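You operate a simulated robot arm through the tools that you are given. There is no shell and no other tool. Be economical: measure what you need, move in short steps, check, and stop when the job is done.

You are at the controls of a simulated two-armed robot. One attempt, no reset.

## Task
Swap the line pump's stained filter for the one in the white sleeve and restart the pump.
Fine: stained one into the black bin; hold the sleeve steady as you draw the filter out; seat it in the pot; green switch on, then open the main valve; other filters stay.

It is judged by the outcome, as a careful person would: the job done as asked, and still so three seconds after it is handed in. It fails if anything else is knocked over, pushed out of place, dropped, spilled or broken.

## Robot
Two 7-joint arms with two-finger parallel grippers on one trunk, on a base that drives. Base frame: it is fixed to the floor where the robot stands at the start and does not move with it; the origin is under the middle of the robot, x ahead of it, y to its left, z up. Readings come in mm, degrees, newtons and seconds.
The left shoulder is at the start at [19, 138, 1200], the right one opposite. Places, roughly: filter cartridge with a black grip (5x5x11 cm) [-4800, -4400, 400]; filter cartridge with a blue grip (5x5x11 cm) [100, 400, 800]; green rocker switch [400, -300, 500]; inside of the black bin marked old parts [200, 1100, 700]; inside of the line pump filter pot [500, 0, 500]; line pump [400, -200, 400]; line pump ballast knob [400, -200, 500]; main valve [0, 300, 600]; red vent knob on the apron [0, 400, 600]. Payload 1.57 kg a hand.
Tool frame (each hand has its own): the origin (TCP) lies between the finger pads and is the grasp point; the fingertips stand 30 mm ahead of it; z points along the fingers, y is the line along which they close. The gripper opens to 80 mm. The fingers are 17 mm wide and 12 mm thick; the gripper's body (40 by 82 mm) begins 80 mm behind the TCP.
Orientation is that of the tool frame in the base frame, as a unit quaternion [x, y, z, w]. With the fingers straight down and closing along the base's y, the tool's x points along the base's -x, its y along +y and its z along -z.

## Interface
- The arms move only by the tool arm_command. It takes "left_moves", "right_moves" or both (then of equal length, played together; a hand with none holds still); each is a list of rows, each a list of 7 numbers: the shift along the tool's x, y, z in mm, then the turn, a rotation vector about the tool's x, y, z in degrees, then the closure in counts, from 0 (fully open) to 255 (shut). In form: [[x, y, z, wx, wy, wz, gripper], ...]. A call has 1 to 20 rows; each row is the pose to reach, as a shift and turn from the pose commanded when the call began, along the tool's axes at that moment. A row lasts 0.2 s, in which the tool goes at most 50 mm and 8.6 degrees; a call with a longer step from one row to the next is refused whole, and so is a gripper value outside its range. A pose out of reach is approached as far as the arm can. The call stops where the force on the tool passes 90 N (or 10 N more than at its start, if that is more) or the arm is blocked; 0.2 s more then pass. Each finger travels about 45 mm/s and halts on what it meets, pressing with about 36 N; the grip force reading is that of the motor and also rises with nothing between the fingers. The clock runs only during rows and for 0.2 s after the last one: add rows that repeat a pose to give the fingers time. It gives the time, the measured TCP pose, the force on the tool (base axes), the opening and the grip force at its end, in the units of the frame above (readings bear some noise), with the torque about the TCP (base axes, N m) and any sound that the robot's microphone picked up, and new pictures: "pictures" is both (left out), scene, wrist or none (wrist: the cameras of the hands that moved).
- Cameras (640 x 400 px; columns grow to the right, rows downward): "scene" is now at [161, 4, 1185.8]; the picture's right is [0.02, -1.00, -0.00], its down [0.57, 0.01, -0.82] and it looks along [0.82, 0.02, 0.57] (base axes); focal length 214 px, centre (320, 200). "left" rides on the left gripper at [72, 7, -122] in its tool frame; the picture's right is [-0.09, 1.00, 0.00], its down [-0.84, -0.08, -0.54] and it looks along [-0.54, -0.05, 0.84] (tool axes); focal length 238 px, centre (320, 200). "right" rides on the right gripper at [72, -7, -122] in its tool frame; the picture's right is [0.09, 1.00, 0.00], its down [-0.84, 0.08, -0.54] and it looks along [-0.54, 0.05, 0.84] (tool axes); focal length 238 px, centre (320, 200). There is no depth. A picture from a camera that has moved, and an enlarged one, comes with that camera's place and axes in the base frame and with its lens.
- slide_trunk(by): slides the trunk up (or, below 0, down) by that many mm; the arms and the scene camera ride with it, the base frame stays. It gives what a move gives, with no picture.
- base_move(legs): drives the robot by 1 to 6 legs, each [ahead, left, turn to the left] in mm, mm and degrees, along the robot's own axes; the way and the turn of a leg run together, so that a leg with both is an arc; at most 1500 mm and 180 degrees a leg. The arms and the cameras ride along, it lands a little off, and it stops where it bumps. It gives what a move gives, and a new picture of the scene camera.
- aim_head(pan, tilt): turns the head with the scene camera to pan (to the left, within 60 degrees either way) and tilt (down, from -29 to 69), counted from straight ahead of the robot. It gives what a move gives, and a new picture of the scene camera.
- inspect(camera, box): a new picture of the part [left, top, right, bottom] of that camera's present view, enlarged. No time passes.
- hand_in(): hands the job in; it is judged then, once.

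Go step by step. Nothing tells you exact positions but the pictures and the camera data: compare them with the known pose of the tool, close in by small moves and look again before you grip or let go. The budget is 120 turns and 260 pictures, counting those below and the enlarged ones. Unless the task says otherwise, let go and move clear before handing in, and close with one line.

The tools are called as name(argument=value, ...) on one line, values as JSON. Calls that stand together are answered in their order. arm_command: Moves the arms, as the interface text tells. Its arguments: {"type":"object","properties":{"left_moves":{"type":"array","items":{"type":"array","items":{"type":"number"}}},"right_moves":{"type":"array","items":{"type":"array","items":{"type":"number"}}},"pictures":{"type":"string","enum":["both","scene","wrist","none"]}},"required":[]} The other tools are called the same way: slide_trunk (by) slides the trunk up or down; base_move (legs) drives the base; aim_head (pan, tilt) turns the head that bears the scene camera; inspect (camera, box) takes an enlarged picture of a part of a camera's view; hand_in () hands the job in.

At the start:

```text
t: 0.0
left_tcp_pos: [268.9, 302.6, 1051.5]
left_ee_rot: [-0.003, 0.993, 0.041, -0.111]
left_ft_force: [-0.4, 0.1, 0.5]
left_moment: [0.03, 0.0, -0.01]
left_finger_gap: 79.9
left_grip_force: 0.1
right_tcp_pos: [256.8, -9.9, 1003.4]
right_ee_rot: [0.003, 0.991, -0.126, 0.049]
right_ft_force: [127.7, -111.2, -158.9]
right_moment: [12.4, 2.33, 8.35]
right_finger_gap: 80.0
right_grip_force: 0.1
trunk travel left (down, up): [-575.0, 665.0]
robot x, y, heading: [-1.8, -1.6, -0.1]
head pan, tilt: [-16.4, 68.8]
```

scene: 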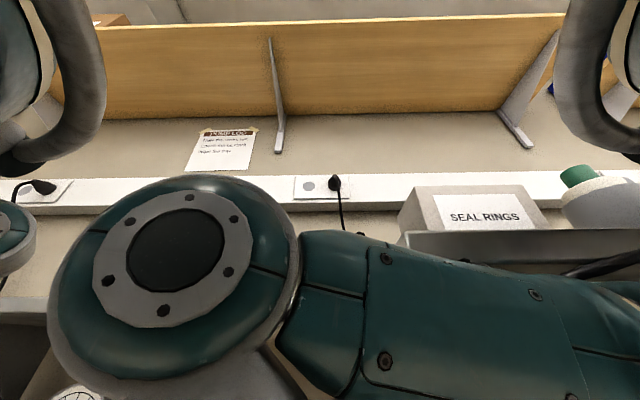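
right: 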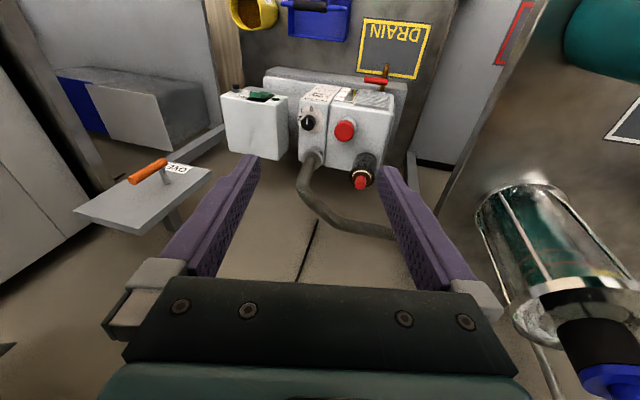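
left: 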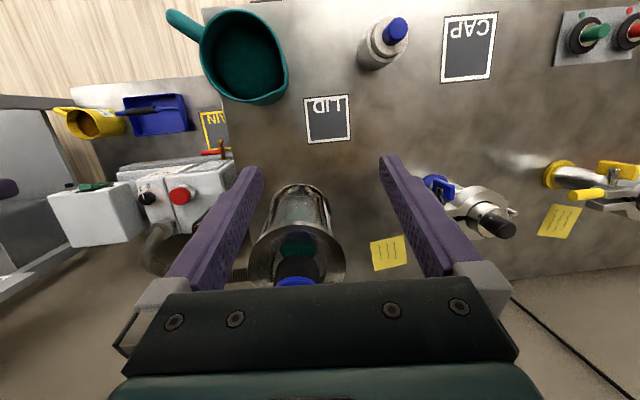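

The right hand reads a large force at the start, and the scene camera's view is blocked by an arm. I'll aim the head to get a view of the workspace before moving anything.

aim_head(pan=0, tilt=40)

aim_head(pan=50, tilt=50)

```text
t: 0.9
left_tcp_pos: [269.9, 301.9, 1052.0]
left_ee_rot: [-0.002, 0.993, 0.043, -0.111]
left_ft_force: [-0.2, 0.7, 0.1]
left_moment: [0.0, -0.03, 0.02]
left_finger_gap: 80.1
left_grip_force: 0.0
right_tcp_pos: [262.9, -9.6, 1001.8]
right_ee_rot: [0.016, 0.99, -0.127, 0.058]
right_ft_force: [58.4, 58.2, -88.8]
right_moment: [-10.02, 0.24, -6.53]
right_finger_gap: 79.9
right_grip_force: 0.0
trunk travel left (down, up): [-575.0, 665.0]
robot x, y, heading: [-1.6, -0.4, 0.3]
head pan, tilt: [0.0, 40.0]
camera scene: at [165.3, -1.5, 1183.2], right [-0.06, -1.0, 0.0], down [0.53, -0.03, -0.85], along [0.85, -0.05, 0.53], focal length 214 px, centre (320, 200)
```

scene: 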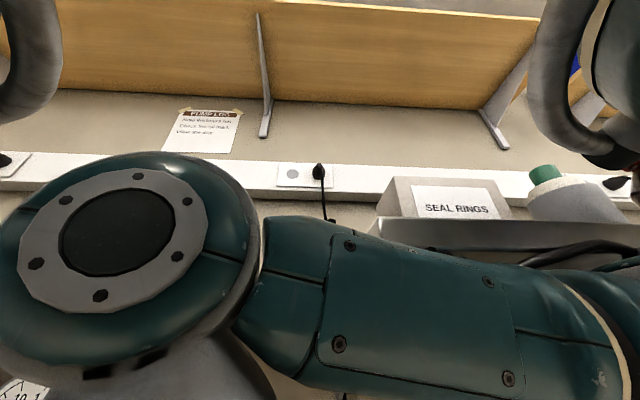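

```text
t: 2.1
left_tcp_pos: [269.6, 301.2, 1052.3]
left_ee_rot: [-0.003, 0.993, 0.041, -0.112]
left_ft_force: [-0.2, -0.4, -0.5]
left_moment: [0.02, 0.01, 0.0]
left_finger_gap: 80.1
left_grip_force: 0.2
right_tcp_pos: [262.0, -7.9, 1001.8]
right_ee_rot: [0.025, 0.991, -0.122, 0.058]
right_ft_force: [29.2, 117.8, -92.6]
right_moment: [-18.29, -4.57, -11.41]
right_finger_gap: 80.0
right_grip_force: 0.0
trunk travel left (down, up): [-575.0, 665.0]
robot x, y, heading: [0.4, 0.0, -0.0]
head pan, tilt: [50.0, 50.0]
camera scene: at [149.1, 40.0, 1185.8], right [0.63, -0.78, 0.0], down [0.44, 0.36, -0.82], along [0.64, 0.52, 0.57], focal length 214 px, centre (320, 200)
```

scene: 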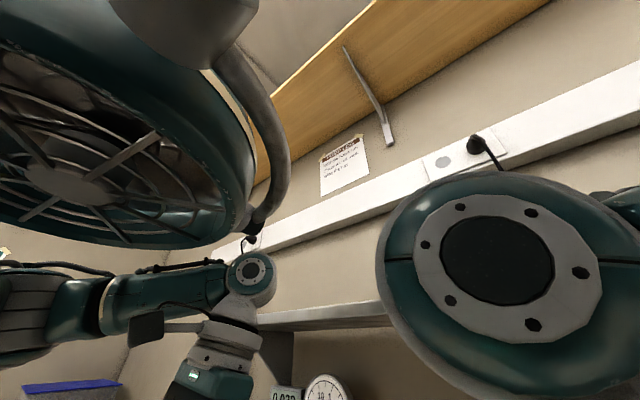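

The head's view is still tilted up although the tilt reads 50. The right wrist or forearm is pressed against the head, which also explains the force. I'll move the right hand forward and to the right, off the head.

arm_command(right_moves=[[-20, 0, 0, 0, 0, 0, 0], [-40, -20, 4, 0, 0, 0, 0], [-50, -50, 11, 0, 0, 0, 0], [-55, -80, 20, 0, 0, 0, 0], [-60, -110, 28, 0, 0, 0, 0], [-60, -140, 36, 0, 0, 0, 0], [-60, -170, 44, 0, 0, 0, 0]], pictures="both")

```text
t: 3.9
left_tcp_pos: [264.9, 304.1, 1054.0]
left_ee_rot: [-0.003, 0.992, 0.044, -0.115]
left_ft_force: [-0.5, 0.4, -0.3]
left_moment: [-0.02, -0.04, 0.0]
left_finger_gap: 79.8
left_grip_force: 0.1
right_tcp_pos: [301.7, -186.5, 988.1]
right_ee_rot: [-0.017, 0.988, -0.153, 0.014]
right_ft_force: [0.0, 0.0, 1.0]
right_moment: [0.0, 0.0, 0.0]
right_finger_gap: 80.0
right_grip_force: 0.1
trunk travel left (down, up): [-575.0, 665.0]
robot x, y, heading: [-2.9, 2.4, 0.1]
head pan, tilt: [50.0, 50.0]
stopped in row 7 (right hand): the arm was blocked; the commanded pose is now the measured one
camera scene: at [148.5, 64.2, 1062.7], right [0.77, -0.64, -0.01], down [-0.49, -0.58, -0.64], along [0.41, 0.5, -0.77], focal length 214 px, centre (320, 200)
camera right: at [226.1, -158.0, 1104.5], right [-0.12, 0.95, -0.3], down [0.82, 0.27, 0.51], along [0.56, -0.19, -0.8], focal length 238 px, centre (320, 200)
```

scene: 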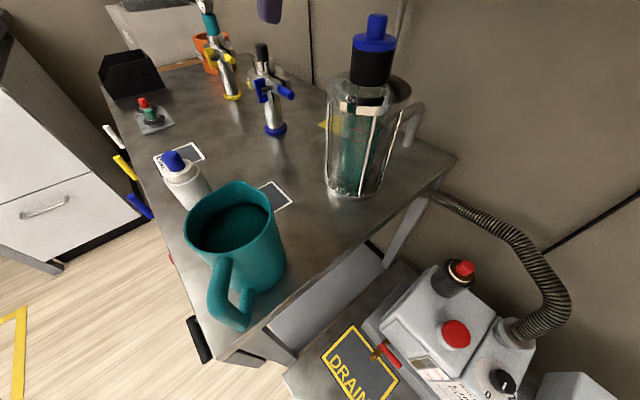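
right: 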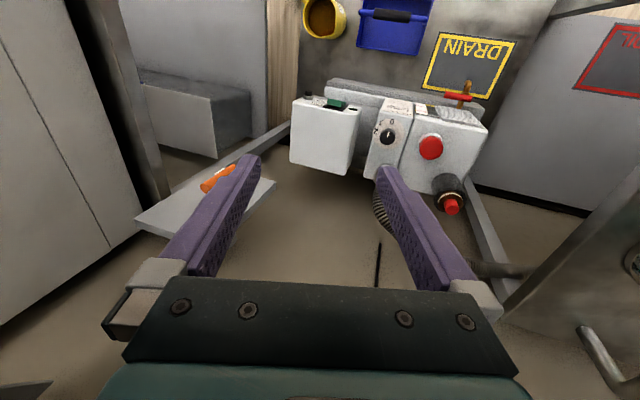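

The head is free now. There is a bench to the left with a glass pot, a white sleeve with a blue top, a teal jug and valves, and the pump is low on the right. I'll look at these more closely.

inspect(camera="scene", box=[100, 0, 460, 225])

aim_head(pan=60, tilt=25)

aim_head(pan=-10, tilt=55)

aim_head(pan=60, tilt=69)

```text
1.78 times, centred on (280, 112) of scene
camera zoom: at [148.5, 64.2, 1062.7], right [0.77, -0.64, -0.01], down [-0.49, -0.58, -0.64], along [0.41, 0.5, -0.77], focal length 381 px, centre (391, 356)
```

zoom: 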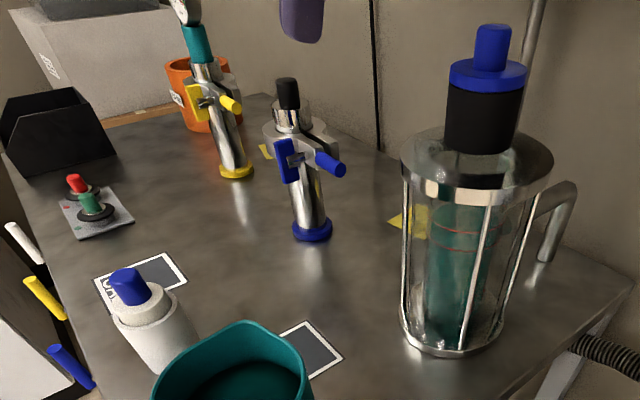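

```text
t: 4.8
left_tcp_pos: [265.5, 305.0, 1051.3]
left_ee_rot: [-0.002, 0.993, 0.043, -0.114]
left_ft_force: [0.8, -0.5, 0.5]
left_moment: [-0.04, -0.02, -0.05]
left_finger_gap: 79.6
left_grip_force: 0.0
right_tcp_pos: [303.7, -185.5, 987.0]
right_ee_rot: [-0.014, 0.988, -0.151, 0.016]
right_ft_force: [0.1, 0.0, 0.3]
right_moment: [-0.05, 0.0, 0.01]
right_finger_gap: 80.0
right_grip_force: 0.0
trunk travel left (down, up): [-575.0, 665.0]
robot x, y, heading: [-2.3, 3.2, -0.2]
head pan, tilt: [60.0, 25.0]
camera scene: at [145.3, 85.5, 1098.6], right [0.87, -0.5, -0.01], down [-0.22, -0.36, -0.91], along [0.45, 0.79, -0.42], focal length 214 px, centre (320, 200)
```

scene: 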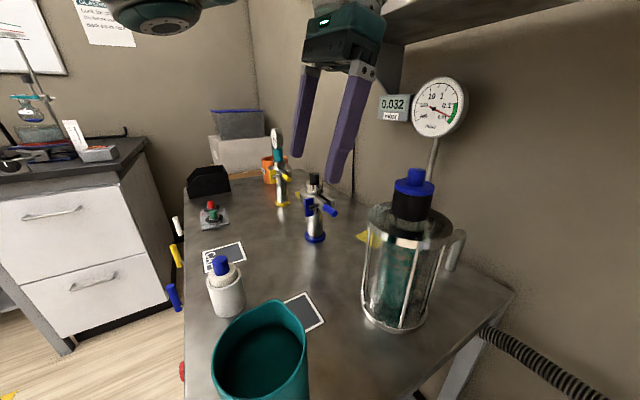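

```text
t: 6.2
left_tcp_pos: [265.4, 304.6, 1052.0]
left_ee_rot: [-0.002, 0.993, 0.043, -0.113]
left_ft_force: [-0.6, 0.8, -0.3]
left_moment: [0.0, -0.02, -0.03]
left_finger_gap: 79.8
left_grip_force: 0.0
right_tcp_pos: [303.2, -186.1, 987.2]
right_ee_rot: [-0.015, 0.988, -0.151, 0.016]
right_ft_force: [-1.1, -0.2, -0.6]
right_moment: [0.03, 0.0, 0.0]
right_finger_gap: 80.0
right_grip_force: 0.2
trunk travel left (down, up): [-575.0, 665.0]
robot x, y, heading: [1.2, -1.7, -0.2]
head pan, tilt: [-10.0, 55.0]
camera scene: at [170.1, -6.8, 1054.2], right [-0.17, -0.98, 0.0], down [-0.81, 0.14, -0.57], along [0.56, -0.1, -0.82], focal length 214 px, centre (320, 200)
```

scene: 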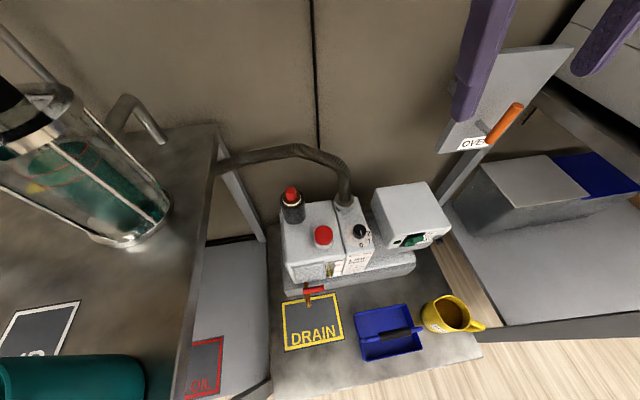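

```text
t: 7.6
left_tcp_pos: [265.3, 303.9, 1053.3]
left_ee_rot: [-0.002, 0.993, 0.043, -0.113]
left_ft_force: [0.1, 0.0, 0.7]
left_moment: [-0.02, 0.03, -0.02]
left_finger_gap: 80.0
left_grip_force: 0.0
right_tcp_pos: [302.7, -185.9, 987.2]
right_ee_rot: [-0.014, 0.988, -0.151, 0.015]
right_ft_force: [-0.3, -0.5, 0.2]
right_moment: [0.0, 0.03, 0.01]
right_finger_gap: 79.7
right_grip_force: 0.0
trunk travel left (down, up): [-575.0, 665.0]
robot x, y, heading: [0.5, 2.7, 0.1]
head pan, tilt: [60.0, 68.8]
camera scene: at [127.1, 53.7, 1039.1], right [0.87, -0.5, -0.01], down [-0.47, -0.81, -0.36], along [0.18, 0.32, -0.93], focal length 214 px, centre (320, 200)
```

scene: 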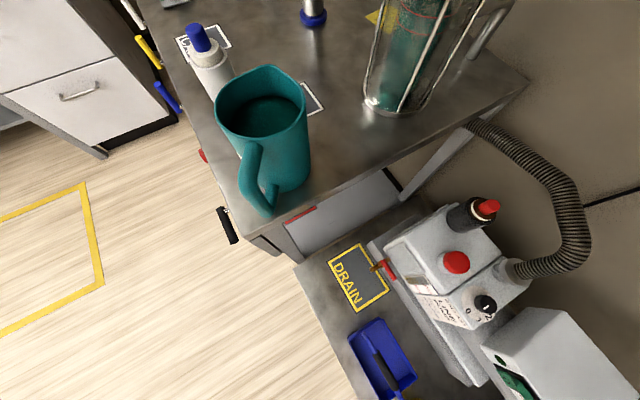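

The pot looks like the dark cup with a red top beside the pump, near [545, 10, 500]. The sleeve is near [140, 375], the bin near [150, 970], and the main valve is the black lever on the bench's apron. I'll zoom in on each.

inspect(camera="scene", box=[150, 0, 330, 112])

inspect(camera="scene", box=[180, 130, 340, 230])

aim_head(pan=-10, tilt=50)

inspect(camera="scene", box=[260, 180, 480, 317])

aim_head(pan=60, tilt=20)

inspect(camera="scene", box=[140, 150, 380, 300])

```text
3.56 times, centred on (240, 56) of scene
camera zoom: at [127.1, 53.7, 1039.1], right [0.87, -0.5, -0.01], down [-0.47, -0.81, -0.36], along [0.18, 0.32, -0.93], focal length 763 px, centre (604, 712)
```

zoom: 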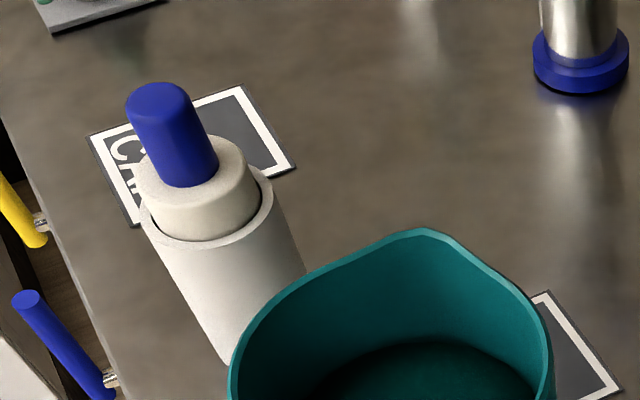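

```text
4.00 times, centred on (260, 180) of scene
camera zoom: at [127.1, 53.7, 1039.1], right [0.87, -0.5, -0.01], down [-0.47, -0.81, -0.36], along [0.18, 0.32, -0.93], focal length 858 px, centre (560, 280)
```

zoom: 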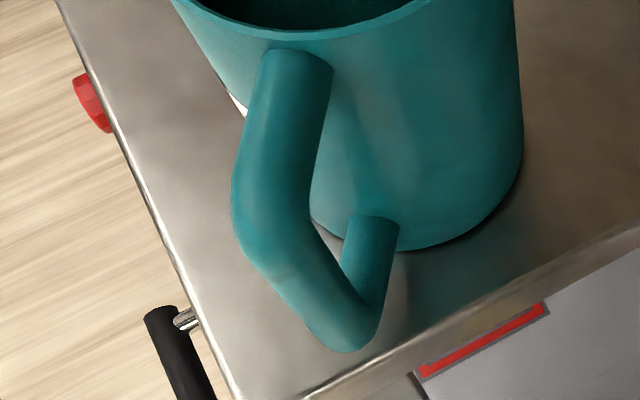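

```text
t: 9.0
left_tcp_pos: [265.9, 304.4, 1052.0]
left_ee_rot: [-0.002, 0.993, 0.044, -0.114]
left_ft_force: [-0.7, 0.1, -0.6]
left_moment: [-0.03, 0.01, 0.01]
left_finger_gap: 80.1
left_grip_force: 0.0
right_tcp_pos: [303.4, -186.3, 987.1]
right_ee_rot: [-0.014, 0.988, -0.151, 0.016]
right_ft_force: [-0.7, 0.3, 0.2]
right_moment: [0.02, 0.01, -0.01]
right_finger_gap: 79.9
right_grip_force: 0.2
trunk travel left (down, up): [-575.0, 665.0]
robot x, y, heading: [0.7, -0.5, -0.1]
head pan, tilt: [-10.0, 50.0]
camera scene: at [175.1, -8.5, 1060.7], right [-0.17, -0.98, 0.0], down [-0.76, 0.13, -0.64], along [0.63, -0.11, -0.77], focal length 214 px, centre (320, 200)
```

scene: 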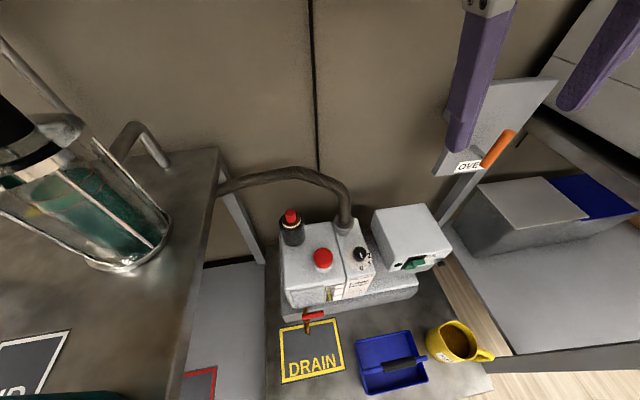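

```text
2.91 times, centred on (370, 248) of scene
camera zoom: at [175.1, -8.5, 1060.7], right [-0.17, -0.98, 0.0], down [-0.76, 0.13, -0.64], along [0.63, -0.11, -0.77], focal length 624 px, centre (174, 59)
```

zoom: 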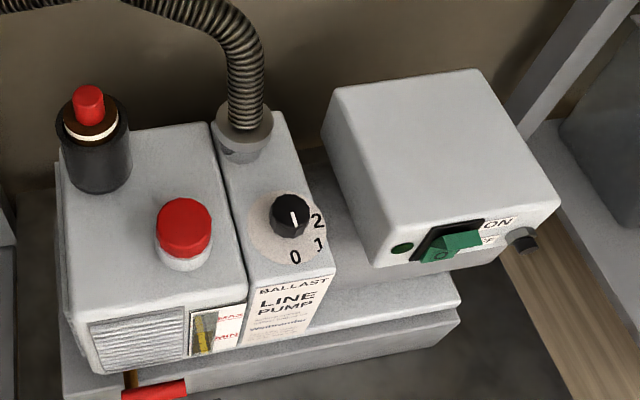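

```text
t: 10.4
left_tcp_pos: [266.4, 303.4, 1051.5]
left_ee_rot: [-0.003, 0.993, 0.043, -0.113]
left_ft_force: [0.3, 0.1, -0.4]
left_moment: [0.02, 0.01, 0.0]
left_finger_gap: 80.0
left_grip_force: 0.0
right_tcp_pos: [303.6, -187.7, 988.6]
right_ee_rot: [-0.014, 0.988, -0.152, 0.016]
right_ft_force: [-0.3, -0.8, -0.2]
right_moment: [-0.02, -0.01, -0.02]
right_finger_gap: 80.0
right_grip_force: 0.0
trunk travel left (down, up): [-575.0, 665.0]
robot x, y, heading: [-1.1, -0.3, 0.1]
head pan, tilt: [60.0, 20.0]
camera scene: at [146.2, 85.0, 1106.6], right [0.87, -0.5, 0.0], down [-0.17, -0.29, -0.94], along [0.47, 0.81, -0.34], focal length 214 px, centre (320, 200)
```

scene: 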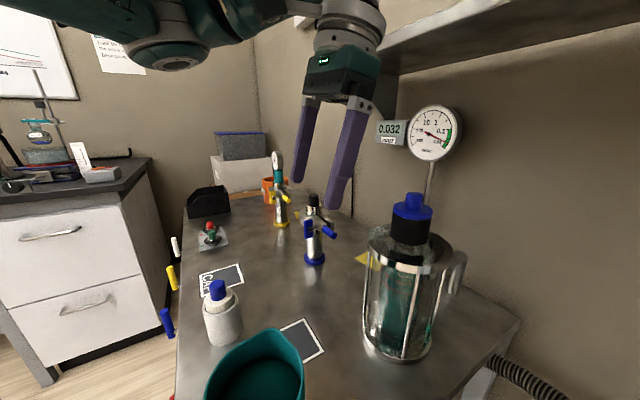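

```text
2.67 times, centred on (260, 225) of scene
camera zoom: at [146.2, 85.0, 1106.6], right [0.87, -0.5, 0.0], down [-0.17, -0.29, -0.94], along [0.47, 0.81, -0.34], focal length 572 px, centre (480, 133)
```

zoom: 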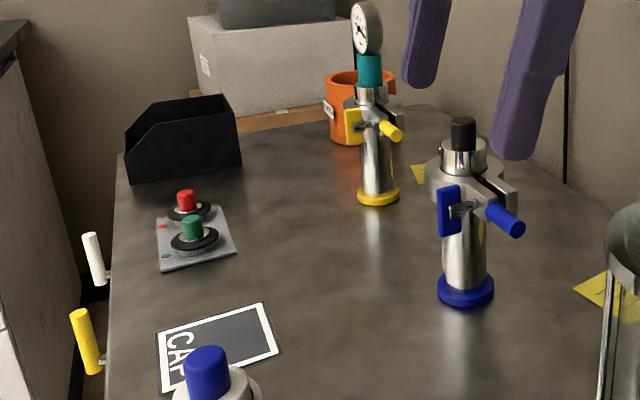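

The stained filter has the red grip and sits in the dark pot. Its top is at about [470, 7, 658]. The blue-grip filter is in the white sleeve. I'll point the right hand straight down and start toward the pot.

arm_command(right_moves=[[-20, 25, 14, -6, 0.5, 0.5, 0], [-40, 50, 28, -12, 1, 1, 0], [-60, 74, 41, -17.4, 1.7, 1.6, 0]], pictures="wrist")

aim_head(pan=0, tilt=50)

```text
t: 11.2
left_tcp_pos: [268.1, 300.4, 1052.0]
left_ee_rot: [-0.004, 0.993, 0.042, -0.112]
left_ft_force: [0.1, -0.3, -0.4]
left_moment: [-0.01, -0.01, 0.0]
left_finger_gap: 79.9
left_grip_force: 0.1
right_tcp_pos: [371.5, -127.6, 934.0]
right_ee_rot: [0.0, 1.0, 0.001, 0.008]
right_ft_force: [0.4, 0.4, 0.1]
right_moment: [0.01, 0.02, -0.01]
right_finger_gap: 80.3
right_grip_force: 0.0
trunk travel left (down, up): [-575.0, 665.0]
robot x, y, heading: [1.1, -0.2, -0.3]
head pan, tilt: [60.0, 20.0]
camera right: at [296.4, -134.2, 1054.5], right [-0.09, 1.0, 0.0], down [0.83, 0.07, 0.56], along [0.55, 0.05, -0.83], focal length 238 px, centre (320, 200)
```

right: 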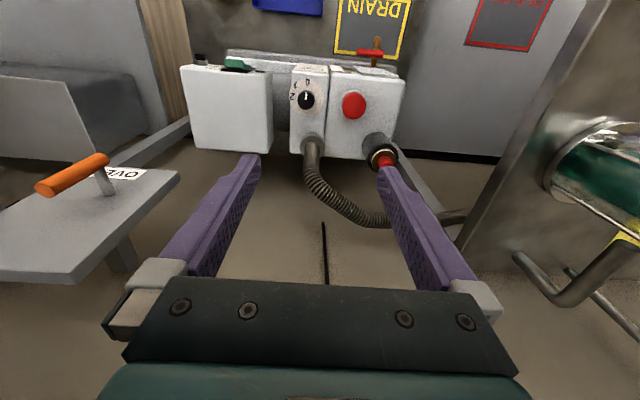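

```text
t: 12.5
left_tcp_pos: [268.6, 300.5, 1052.3]
left_ee_rot: [-0.003, 0.993, 0.042, -0.112]
left_ft_force: [0.0, -0.1, 1.2]
left_moment: [0.0, 0.0, 0.0]
left_finger_gap: 80.0
left_grip_force: 0.0
right_tcp_pos: [370.4, -127.8, 933.6]
right_ee_rot: [0.0, 1.0, 0.001, 0.008]
right_ft_force: [1.0, -0.2, -0.3]
right_moment: [0.0, -0.01, -0.01]
right_finger_gap: 79.9
right_grip_force: 0.0
trunk travel left (down, up): [-575.0, 665.0]
robot x, y, heading: [5.7, -1.8, 0.0]
head pan, tilt: [0.0, 50.0]
camera scene: at [179.4, 2.2, 1061.5], right [0.0, -1.0, 0.0], down [-0.77, 0.0, -0.64], along [0.64, 0.0, -0.77], focal length 214 px, centre (320, 200)
```

scene: 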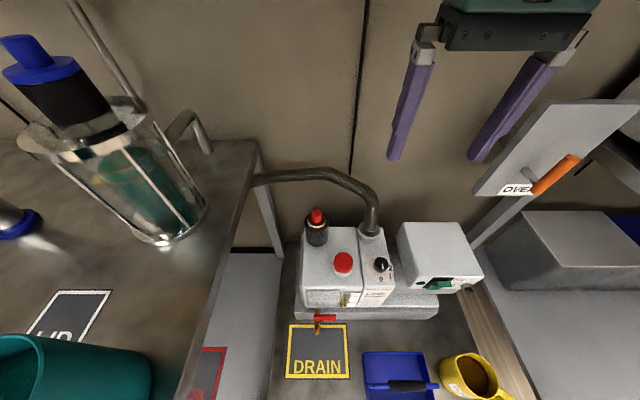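

The hand now points straight down, and triangulation puts the red grip near [465, 9, 650]. I'll bring the hand over it, still well above.

arm_command(right_moves=[[-10, 30, 15, 0, 0, 0, 0], [-20, 60, 30, 0, 0, 0, 0], [-30, 90, 50, 0, 0, 0, 0], [-40, 120, 75, 0, 0, 0, 0], [-50, 137, 100, 0, 0, 0, 0]], pictures="both")

```text
t: 13.7
left_tcp_pos: [268.1, 301.0, 1052.5]
left_ee_rot: [-0.003, 0.993, 0.041, -0.112]
left_ft_force: [-0.1, 0.3, 0.2]
left_moment: [0.04, -0.02, 0.0]
left_finger_gap: 80.1
left_grip_force: 0.1
right_tcp_pos: [411.1, -0.7, 836.7]
right_ee_rot: [-0.001, 1.0, 0.001, 0.009]
right_ft_force: [-0.6, -0.6, -0.6]
right_moment: [0.04, 0.02, 0.02]
right_finger_gap: 79.8
right_grip_force: 0.2
right hand out of reach, approached as far as the arm can: row 5
trunk travel left (down, up): [-575.0, 665.0]
robot x, y, heading: [1.0, -1.2, -0.1]
head pan, tilt: [0.0, 50.0]
camera scene: at [179.0, 1.4, 1061.4], right [0.0, -1.0, 0.0], down [-0.77, 0.0, -0.64], along [0.64, 0.0, -0.77], focal length 214 px, centre (320, 200)
camera right: at [335.6, -7.4, 956.9], right [-0.09, 1.0, 0.0], down [0.83, 0.08, 0.56], along [0.55, 0.05, -0.83], focal length 238 px, centre (320, 200)
```

scene: 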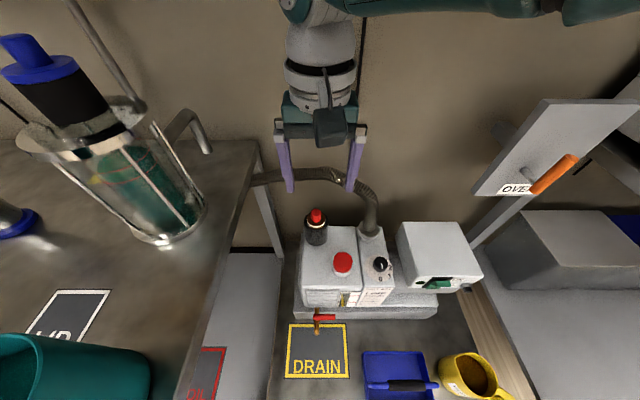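
right: 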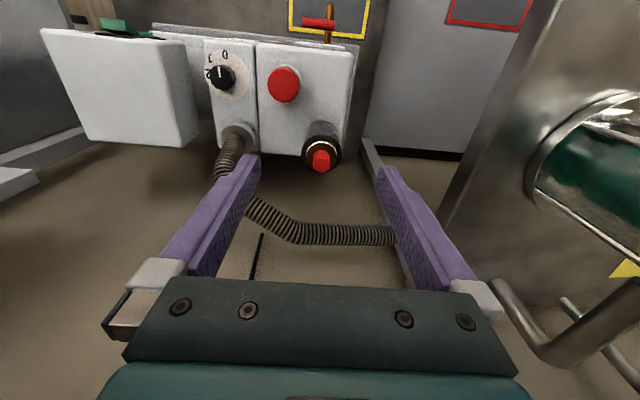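

The red grip top refines to about [452, 7, 685], and the hose passes behind it near x 535. The hand is at the limit of its reach, so I'll look down to see whether the base can drive ahead.

aim_head(pan=0, tilt=69)

inspect(camera="right", box=[240, 100, 400, 200])

```text
t: 14.6
left_tcp_pos: [268.9, 302.3, 1052.7]
left_ee_rot: [-0.003, 0.993, 0.041, -0.112]
left_ft_force: [-0.1, -0.8, -0.3]
left_moment: [0.02, 0.01, 0.02]
left_finger_gap: 80.3
left_grip_force: 0.0
right_tcp_pos: [409.0, 0.1, 836.3]
right_ee_rot: [0.0, 1.0, 0.0, 0.008]
right_ft_force: [-0.1, 0.1, 0.0]
right_moment: [0.01, 0.01, -0.03]
right_finger_gap: 79.9
right_grip_force: 0.1
trunk travel left (down, up): [-575.0, 665.0]
robot x, y, heading: [1.6, -2.5, 0.1]
head pan, tilt: [0.0, 68.8]
camera scene: at [158.4, 2.1, 1039.6], right [0.0, -1.0, 0.0], down [-0.93, 0.0, -0.36], along [0.36, 0.0, -0.93], focal length 214 px, centre (320, 200)
```

scene: 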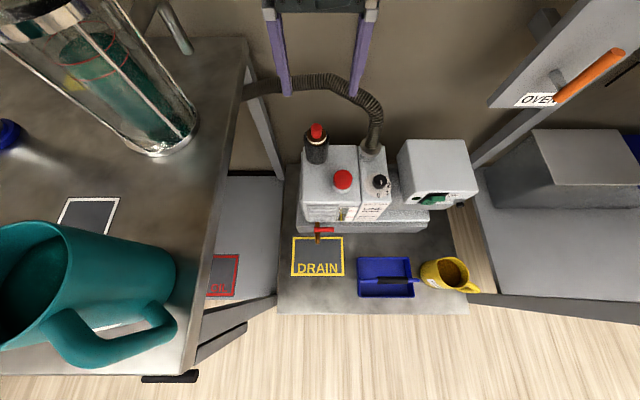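

```text
4.00 times, centred on (320, 150) of right
camera zoom: at [335.9, -6.8, 957.2], right [-0.09, 1.0, 0.0], down [0.83, 0.08, 0.56], along [0.55, 0.05, -0.83], focal length 953 px, centre (320, 400)
```

zoom: 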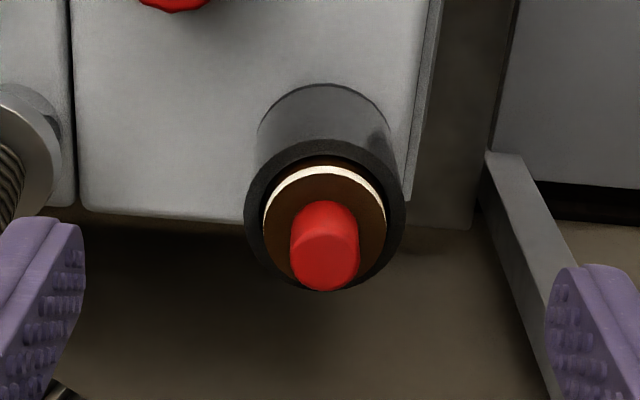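

Lowering the trunk should put the pot within reach. First I'll raise the left hand so it stays clear of the glass vessel beside it.

arm_command(left_moves=[[7, 2, -28, 0, 0, 0, 0], [14, 5, -58, 0, 0, 0, 0], [20, 7, -88, 0, 0, 0, 0], [26, 10, -117, 0, 0, 0, 0]], pictures="none")

slide_trunk(by=-100)

aim_head(pan=15, tilt=35)

```text
t: 15.2
left_tcp_pos: [233.0, 311.2, 1054.5]
left_ee_rot: [-0.021, 0.969, 0.027, -0.246]
left_ft_force: [0.0, 0.5, 0.3]
left_moment: [-0.04, 0.0, 0.0]
left_finger_gap: 79.6
left_grip_force: 0.1
right_tcp_pos: [409.7, -0.7, 836.3]
right_ee_rot: [0.001, 1.0, 0.001, 0.008]
right_ft_force: [-0.5, -0.1, -0.3]
right_moment: [0.02, -0.01, -0.02]
right_finger_gap: 79.9
right_grip_force: 0.1
trunk travel left (down, up): [-575.0, 665.0]
robot x, y, heading: [-1.2, 4.0, -0.1]
head pan, tilt: [0.0, 68.8]
stopped in row 3 (left hand): the arm was blocked; the commanded pose is now the measured one
```

```text
t: 16.8
left_tcp_pos: [235.5, 310.3, 1016.4]
left_ee_rot: [-0.023, 0.971, 0.023, -0.237]
left_ft_force: [-0.1, -0.1, 0.3]
left_moment: [0.01, 0.02, 0.0]
left_finger_gap: 79.8
left_grip_force: 0.0
right_tcp_pos: [417.1, -3.4, 802.6]
right_ee_rot: [-0.002, 1.0, -0.002, 0.018]
right_ft_force: [-0.2, 1.0, -0.6]
right_moment: [-0.02, 0.03, 0.0]
right_finger_gap: 79.9
right_grip_force: 0.1
trunk travel left (down, up): [-534.0, 706.0]
robot x, y, heading: [-14.0, 3.8, 0.0]
head pan, tilt: [0.0, 68.8]
stopped: the arm was blocked; the commanded pose is now the measured one
```

```text
t: 17.8
left_tcp_pos: [236.9, 310.2, 1016.9]
left_ee_rot: [-0.021, 0.971, 0.024, -0.235]
left_ft_force: [0.1, 0.4, 0.8]
left_moment: [0.0, 0.02, -0.01]
left_finger_gap: 80.1
left_grip_force: 0.0
right_tcp_pos: [419.4, -2.4, 805.3]
right_ee_rot: [-0.001, 1.0, -0.001, 0.019]
right_ft_force: [-0.4, -0.4, -0.6]
right_moment: [-0.04, -0.03, 0.04]
right_finger_gap: 79.9
right_grip_force: 0.0
trunk travel left (down, up): [-534.0, 706.0]
robot x, y, heading: [-17.2, 5.2, -0.2]
head pan, tilt: [15.0, 35.0]
camera scene: at [191.5, 23.5, 1046.5], right [0.26, -0.97, 0.01], down [-0.54, -0.15, -0.83], along [0.8, 0.21, -0.56], focal length 214 px, centre (320, 200)
```

scene: 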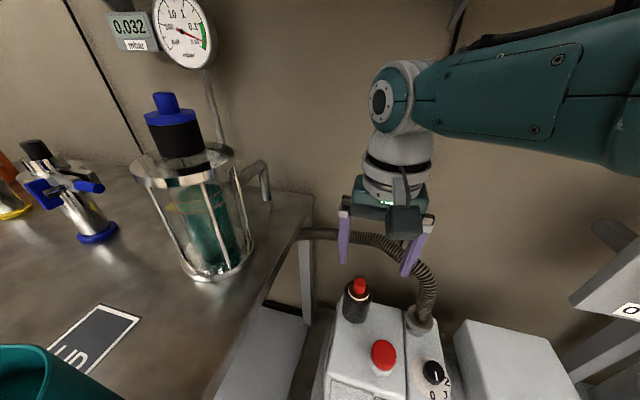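

Both the left arm's upward move and the trunk were blocked. I'll look at the left and right arms to find the contact.

aim_head(pan=60, tilt=10)

aim_head(pan=-60, tilt=30)

aim_head(pan=60, tilt=55)

```text
t: 18.9
left_tcp_pos: [235.8, 309.1, 1017.0]
left_ee_rot: [-0.021, 0.972, 0.025, -0.234]
left_ft_force: [-0.5, 0.0, 0.1]
left_moment: [-0.01, -0.02, 0.02]
left_finger_gap: 80.1
left_grip_force: 0.1
right_tcp_pos: [420.9, -2.7, 804.4]
right_ee_rot: [0.001, 1.0, -0.001, 0.019]
right_ft_force: [0.3, -0.6, -0.2]
right_moment: [0.0, 0.01, 0.02]
right_finger_gap: 80.2
right_grip_force: 0.0
trunk travel left (down, up): [-534.0, 706.0]
robot x, y, heading: [-19.1, 4.6, -0.1]
head pan, tilt: [60.0, 10.0]
camera scene: at [151.9, 81.4, 1085.6], right [0.87, -0.5, 0.02], down [-0.06, -0.16, -0.99], along [0.5, 0.85, -0.17], focal length 214 px, centre (320, 200)
```

scene: 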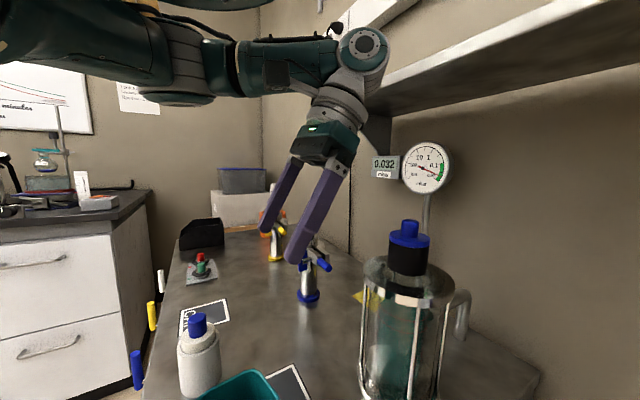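

```text
t: 20.9
left_tcp_pos: [236.1, 309.7, 1017.7]
left_ee_rot: [-0.022, 0.971, 0.024, -0.235]
left_ft_force: [0.7, 0.8, 0.4]
left_moment: [-0.02, 0.02, -0.01]
left_finger_gap: 79.9
left_grip_force: 0.0
right_tcp_pos: [421.0, -10.3, 802.4]
right_ee_rot: [0.006, 1.0, -0.005, 0.017]
right_ft_force: [-0.4, -0.3, -0.6]
right_moment: [-0.04, -0.01, 0.0]
right_finger_gap: 79.8
right_grip_force: 0.1
trunk travel left (down, up): [-534.0, 706.0]
robot x, y, heading: [-15.4, -3.5, 0.1]
head pan, tilt: [-60.0, 30.0]
camera scene: at [198.4, 2.3, 1068.3], right [0.02, -1.0, 0.0], down [-0.35, -0.01, -0.94], along [0.94, 0.01, -0.35], focal length 214 px, centre (320, 200)
```

scene: 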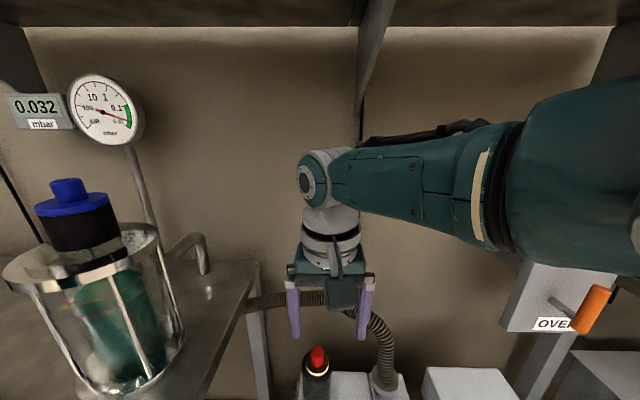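

```text
t: 22.9
left_tcp_pos: [236.5, 309.8, 1016.5]
left_ee_rot: [-0.022, 0.971, 0.025, -0.235]
left_ft_force: [0.6, 0.1, 0.6]
left_moment: [-0.01, -0.01, -0.05]
left_finger_gap: 80.1
left_grip_force: 0.1
right_tcp_pos: [418.0, -3.0, 804.4]
right_ee_rot: [0.0, 1.0, -0.001, 0.018]
right_ft_force: [-0.3, 0.3, 0.5]
right_moment: [0.0, 0.0, 0.02]
right_finger_gap: 79.9
right_grip_force: 0.2
trunk travel left (down, up): [-534.0, 706.0]
robot x, y, heading: [-15.1, 4.6, -0.1]
head pan, tilt: [60.0, 55.0]
camera scene: at [142.4, 62.8, 1017.1], right [0.87, -0.5, 0.02], down [-0.4, -0.71, -0.58], along [0.3, 0.49, -0.81], focal length 214 px, centre (320, 200)
```

scene: 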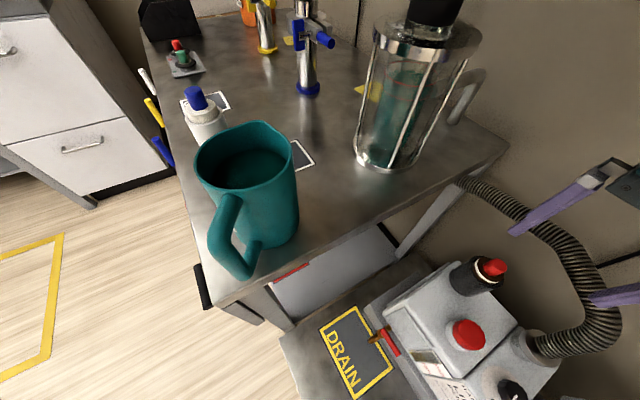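

The contact seems to be between the base or torso and something in front, since the robot slid back about 15 mm. I'll leave the trunk as it is and test whether the right arm can reach lower over the pot.

arm_command(right_moves=[[-10, 3, 10, 0, 0, 0, 0], [-20, 6, 20, 0, 0, 0, 0], [-30, 9, 30, 0, 0, 0, 0]], pictures="wrist")

aim_head(pan=0, tilt=30)

```text
t: 23.9
left_tcp_pos: [234.3, 308.8, 1016.3]
left_ee_rot: [-0.022, 0.971, 0.023, -0.237]
left_ft_force: [0.1, -0.6, 0.6]
left_moment: [0.01, -0.02, 0.02]
left_finger_gap: 80.2
left_grip_force: 0.0
right_tcp_pos: [415.7, -7.0, 790.9]
right_ee_rot: [-0.002, 1.0, -0.002, 0.017]
right_ft_force: [0.1, 0.6, 0.4]
right_moment: [-0.01, -0.02, 0.01]
right_finger_gap: 79.6
right_grip_force: 0.1
right hand out of reach, approached as far as the arm can: row 1, 2, 3
trunk travel left (down, up): [-534.0, 706.0]
robot x, y, heading: [-14.0, 3.4, 0.1]
head pan, tilt: [60.0, 55.0]
stopped in row 3 (right hand): the arm was blocked; the commanded pose is now the measured one
camera right: at [339.4, -13.8, 910.5], right [-0.1, 1.0, -0.01], down [0.82, 0.08, 0.57], along [0.57, 0.05, -0.82], focal length 238 px, centre (320, 200)
```

right: 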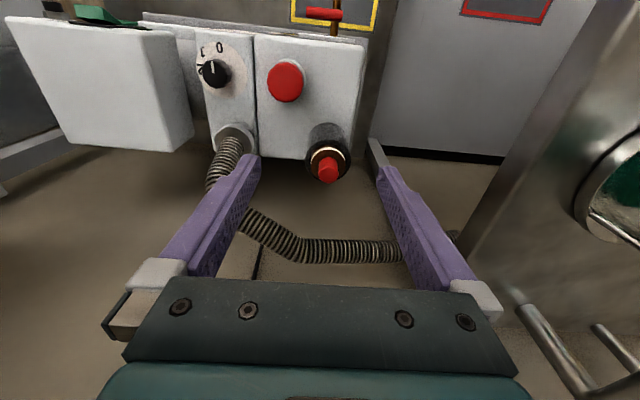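

```text
t: 25.2
left_tcp_pos: [236.8, 309.6, 1016.1]
left_ee_rot: [-0.021, 0.971, 0.024, -0.235]
left_ft_force: [0.6, 0.3, -0.3]
left_moment: [0.0, 0.05, 0.01]
left_finger_gap: 79.7
left_grip_force: 0.1
right_tcp_pos: [422.4, -24.1, 789.9]
right_ee_rot: [0.013, 1.0, -0.007, 0.02]
right_ft_force: [-0.2, 0.0, -0.9]
right_moment: [0.05, -0.02, 0.03]
right_finger_gap: 79.9
right_grip_force: 0.1
trunk travel left (down, up): [-534.0, 706.0]
robot x, y, heading: [-15.9, 2.5, 0.0]
head pan, tilt: [0.0, 30.0]
camera scene: at [195.3, 7.3, 1054.3], right [0.08, -1.0, 0.01], down [-0.48, -0.04, -0.87], along [0.87, 0.06, -0.48], focal length 214 px, centre (320, 200)
```

scene: 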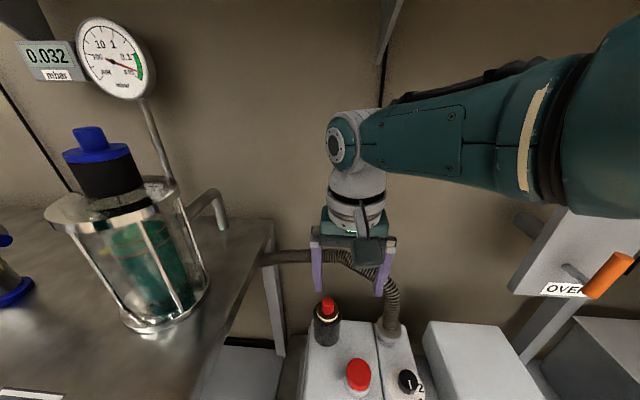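

The right elbow keeps wedging against the head because the pot is on the centre line. I'll retract the right hand, drive the robot to the right, and use the left arm for the pot instead.

aim_head(pan=30, tilt=45)

arm_command(right_moves=[[15, -10, -30, 0, 0, 0, 0], [40, -30, -60, 0, 0, 0, 0], [70, -55, -90, 0, 0, 0, 0], [95, -85, -110, 0, 0, 0, 0], [110, -120, -120, 0, 0, 0, 0], [120, -150, -120, 0, 0, 0, 0]], pictures="scene")

```text
t: 26.1
left_tcp_pos: [235.5, 309.1, 1017.3]
left_ee_rot: [-0.021, 0.971, 0.025, -0.236]
left_ft_force: [0.0, 0.9, 0.0]
left_moment: [-0.01, -0.03, 0.01]
left_finger_gap: 80.1
left_grip_force: 0.0
right_tcp_pos: [417.9, -7.6, 791.3]
right_ee_rot: [-0.002, 1.0, -0.001, 0.019]
right_ft_force: [-0.4, 0.3, 0.2]
right_moment: [-0.01, 0.01, -0.03]
right_finger_gap: 80.0
right_grip_force: 0.1
trunk travel left (down, up): [-534.0, 706.0]
robot x, y, heading: [-14.4, 0.6, -0.0]
head pan, tilt: [30.0, 45.0]
camera scene: at [176.1, 41.0, 1031.4], right [0.5, -0.87, 0.01], down [-0.6, -0.36, -0.72], along [0.63, 0.35, -0.7], focal length 214 px, centre (320, 200)
```

scene: 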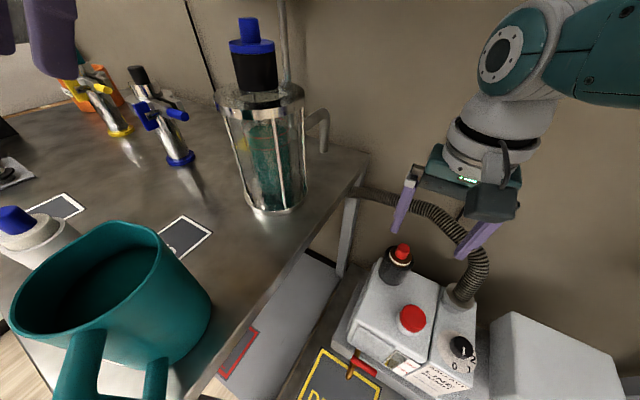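

```text
t: 27.5
left_tcp_pos: [235.9, 309.5, 1016.7]
left_ee_rot: [-0.021, 0.971, 0.024, -0.235]
left_ft_force: [0.5, -0.3, -0.1]
left_moment: [0.03, 0.02, -0.01]
left_finger_gap: 80.2
left_grip_force: 0.0
right_tcp_pos: [288.9, -158.3, 907.4]
right_ee_rot: [-0.001, 1.0, -0.001, 0.018]
right_ft_force: [0.1, -0.2, -0.2]
right_moment: [-0.01, -0.01, 0.03]
right_finger_gap: 80.0
right_grip_force: 0.0
trunk travel left (down, up): [-534.0, 706.0]
robot x, y, heading: [-18.7, 5.2, 0.3]
head pan, tilt: [30.0, 45.0]
camera scene: at [176.0, 41.0, 1031.4], right [0.5, -0.87, 0.01], down [-0.6, -0.36, -0.72], along [0.63, 0.35, -0.7], focal length 214 px, centre (320, 200)
```

scene: 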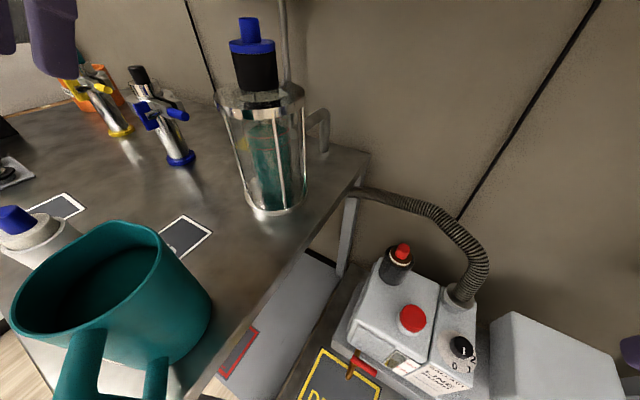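

Clear. Now I'll back off slightly and drive right.

base_move(legs=[[-40, 0, 0], [0, -170, 0]])

```text
t: 29.5
left_tcp_pos: [177.6, 143.8, 1012.4]
left_ee_rot: [-0.021, 0.969, 0.026, -0.246]
left_ft_force: [0.3, 0.7, 0.3]
left_moment: [0.02, 0.0, 0.04]
left_finger_gap: 79.8
left_grip_force: 0.0
right_tcp_pos: [228.6, -321.6, 899.7]
right_ee_rot: [0.001, 1.0, 0.001, 0.008]
right_ft_force: [-0.9, 0.5, -0.4]
right_moment: [0.01, -0.02, 0.02]
right_finger_gap: 79.8
right_grip_force: 0.1
trunk travel left (down, up): [-534.0, 706.0]
robot x, y, heading: [-54.4, -167.2, -0.3]
head pan, tilt: [30.0, 45.0]
camera scene: at [118.0, -124.2, 1027.1], right [0.5, -0.87, 0.0], down [-0.61, -0.35, -0.71], along [0.61, 0.35, -0.71], focal length 214 px, centre (320, 200)
```

scene: 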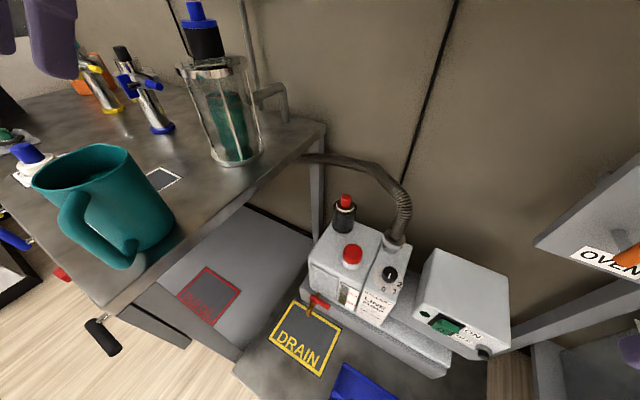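

There's no contact now. I'll level the left hand and bring it over in front of the pump.

arm_command(left_moves=[[2, -35, -1, 0, 0, 0, 0], [4, -70, -3, 0, 0, 0, 0], [5, -104, -4, 0.8, -7.1, 0.6, 0], [-38, -106, -10, 1.5, -14.2, 1.2, 0], [-82, -108, -18, 2.2, -21.3, 1.8, 0], [-127, -110, -25, 3, -28.5, 2.4, 0], [-172, -112, -32, 3, -28.5, 2.4, 0]], pictures="both")

```text
t: 31.1
left_tcp_pos: [348.3, 40.7, 949.6]
left_ee_rot: [0.001, 1.0, 0.0, 0.001]
left_ft_force: [0.1, -0.3, 1.1]
left_moment: [-0.01, 0.04, 0.0]
left_finger_gap: 79.9
left_grip_force: 0.2
right_tcp_pos: [229.2, -322.1, 899.7]
right_ee_rot: [-0.001, 1.0, 0.001, 0.007]
right_ft_force: [0.4, -0.1, 0.4]
right_moment: [-0.02, 0.02, 0.02]
right_finger_gap: 80.1
right_grip_force: 0.1
trunk travel left (down, up): [-534.0, 706.0]
robot x, y, heading: [-57.2, -167.2, 0.1]
head pan, tilt: [30.0, 45.0]
camera scene: at [118.3, -124.2, 1027.1], right [0.5, -0.87, 0.0], down [-0.61, -0.35, -0.71], along [0.61, 0.35, -0.71], focal length 214 px, centre (320, 200)
camera left: at [275.8, 46.6, 1071.4], right [0.09, 1.0, 0.0], down [0.84, -0.08, 0.54], along [0.54, -0.05, -0.84], focal length 238 px, centre (320, 200)
```

scene: 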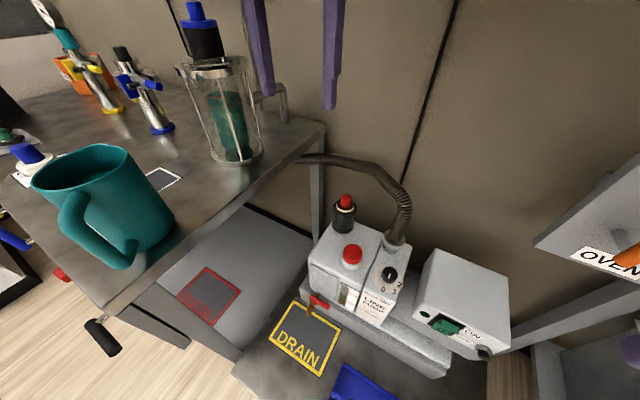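
left: 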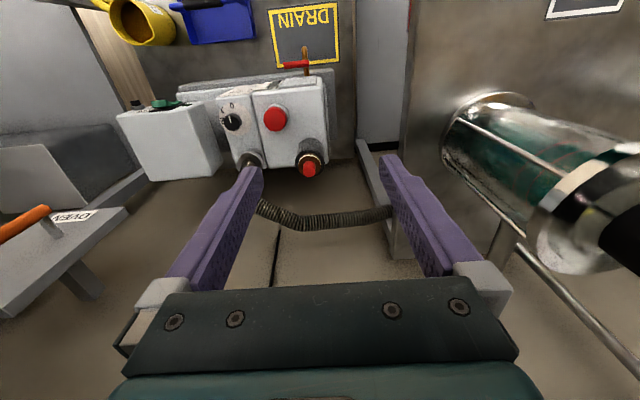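

The red grip top is now consistent at about [476, 6, 643]. I'll move the left hand above and in front of it.

arm_command(left_moves=[[-25, -10, 35, 0, 0, 0, 0], [-50, -20, 70, 0, 0, 0, 0], [-75, -30, 105, 0, 0, 0, 0], [-95, -33, 140, 0, 0, 0, 0], [-105, -34, 165, 0, 0, 0, 0]], pictures="both")

```text
t: 32.3
left_tcp_pos: [405.6, 15.9, 812.9]
left_ee_rot: [0.001, 1.0, 0.0, 0.0]
left_ft_force: [-0.3, 0.3, 0.0]
left_moment: [-0.02, 0.01, -0.01]
left_finger_gap: 80.0
left_grip_force: 0.1
left hand out of reach, approached as far as the arm can: row 3, 4, 5
right_tcp_pos: [228.6, -319.8, 899.0]
right_ee_rot: [0.0, 1.0, 0.001, 0.009]
right_ft_force: [0.0, 0.4, -0.5]
right_moment: [-0.05, -0.01, -0.01]
right_finger_gap: 79.9
right_grip_force: 0.0
trunk travel left (down, up): [-534.0, 706.0]
robot x, y, heading: [-54.6, -169.1, 0.1]
head pan, tilt: [30.0, 45.0]
camera scene: at [118.0, -123.8, 1027.1], right [0.5, -0.87, 0.0], down [-0.61, -0.35, -0.71], along [0.61, 0.35, -0.71], focal length 214 px, centre (320, 200)
camera left: at [334.3, 21.0, 933.7], right [0.09, 1.0, 0.0], down [0.84, -0.08, 0.54], along [0.54, -0.05, -0.84], focal length 238 px, centre (320, 200)
```

scene: 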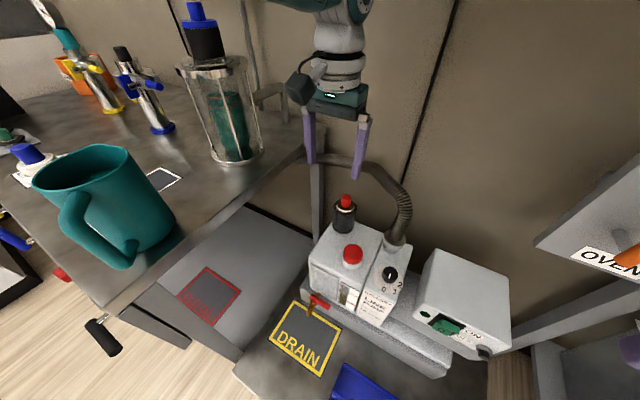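
left: 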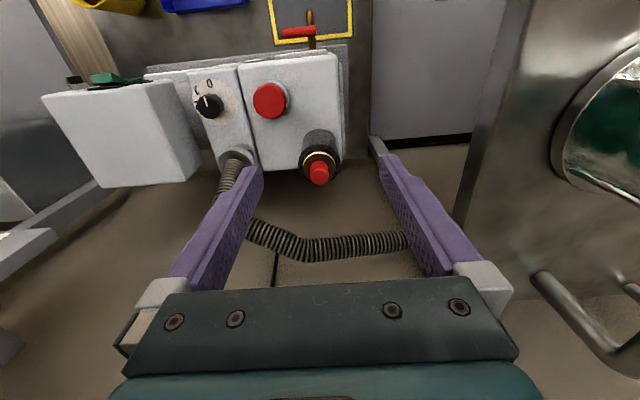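

The reach is limited by shoulder height. I'll lower the trunk by 100 mm, now that the base has backed away from whatever blocked it.

slide_trunk(by=-100)

```text
t: 33.6
left_tcp_pos: [407.1, 14.8, 712.1]
left_ee_rot: [0.001, 1.0, 0.001, 0.001]
left_ft_force: [-0.1, 0.1, -0.2]
left_moment: [0.01, -0.02, -0.01]
left_finger_gap: 79.9
left_grip_force: 0.1
right_tcp_pos: [229.2, -321.5, 798.9]
right_ee_rot: [0.0, 1.0, 0.001, 0.007]
right_ft_force: [-0.2, -0.1, -0.6]
right_moment: [0.02, -0.02, -0.03]
right_finger_gap: 79.8
right_grip_force: 0.1
trunk travel left (down, up): [-434.0, 806.0]
robot x, y, heading: [-55.2, -166.5, -0.1]
head pan, tilt: [30.0, 45.0]
```

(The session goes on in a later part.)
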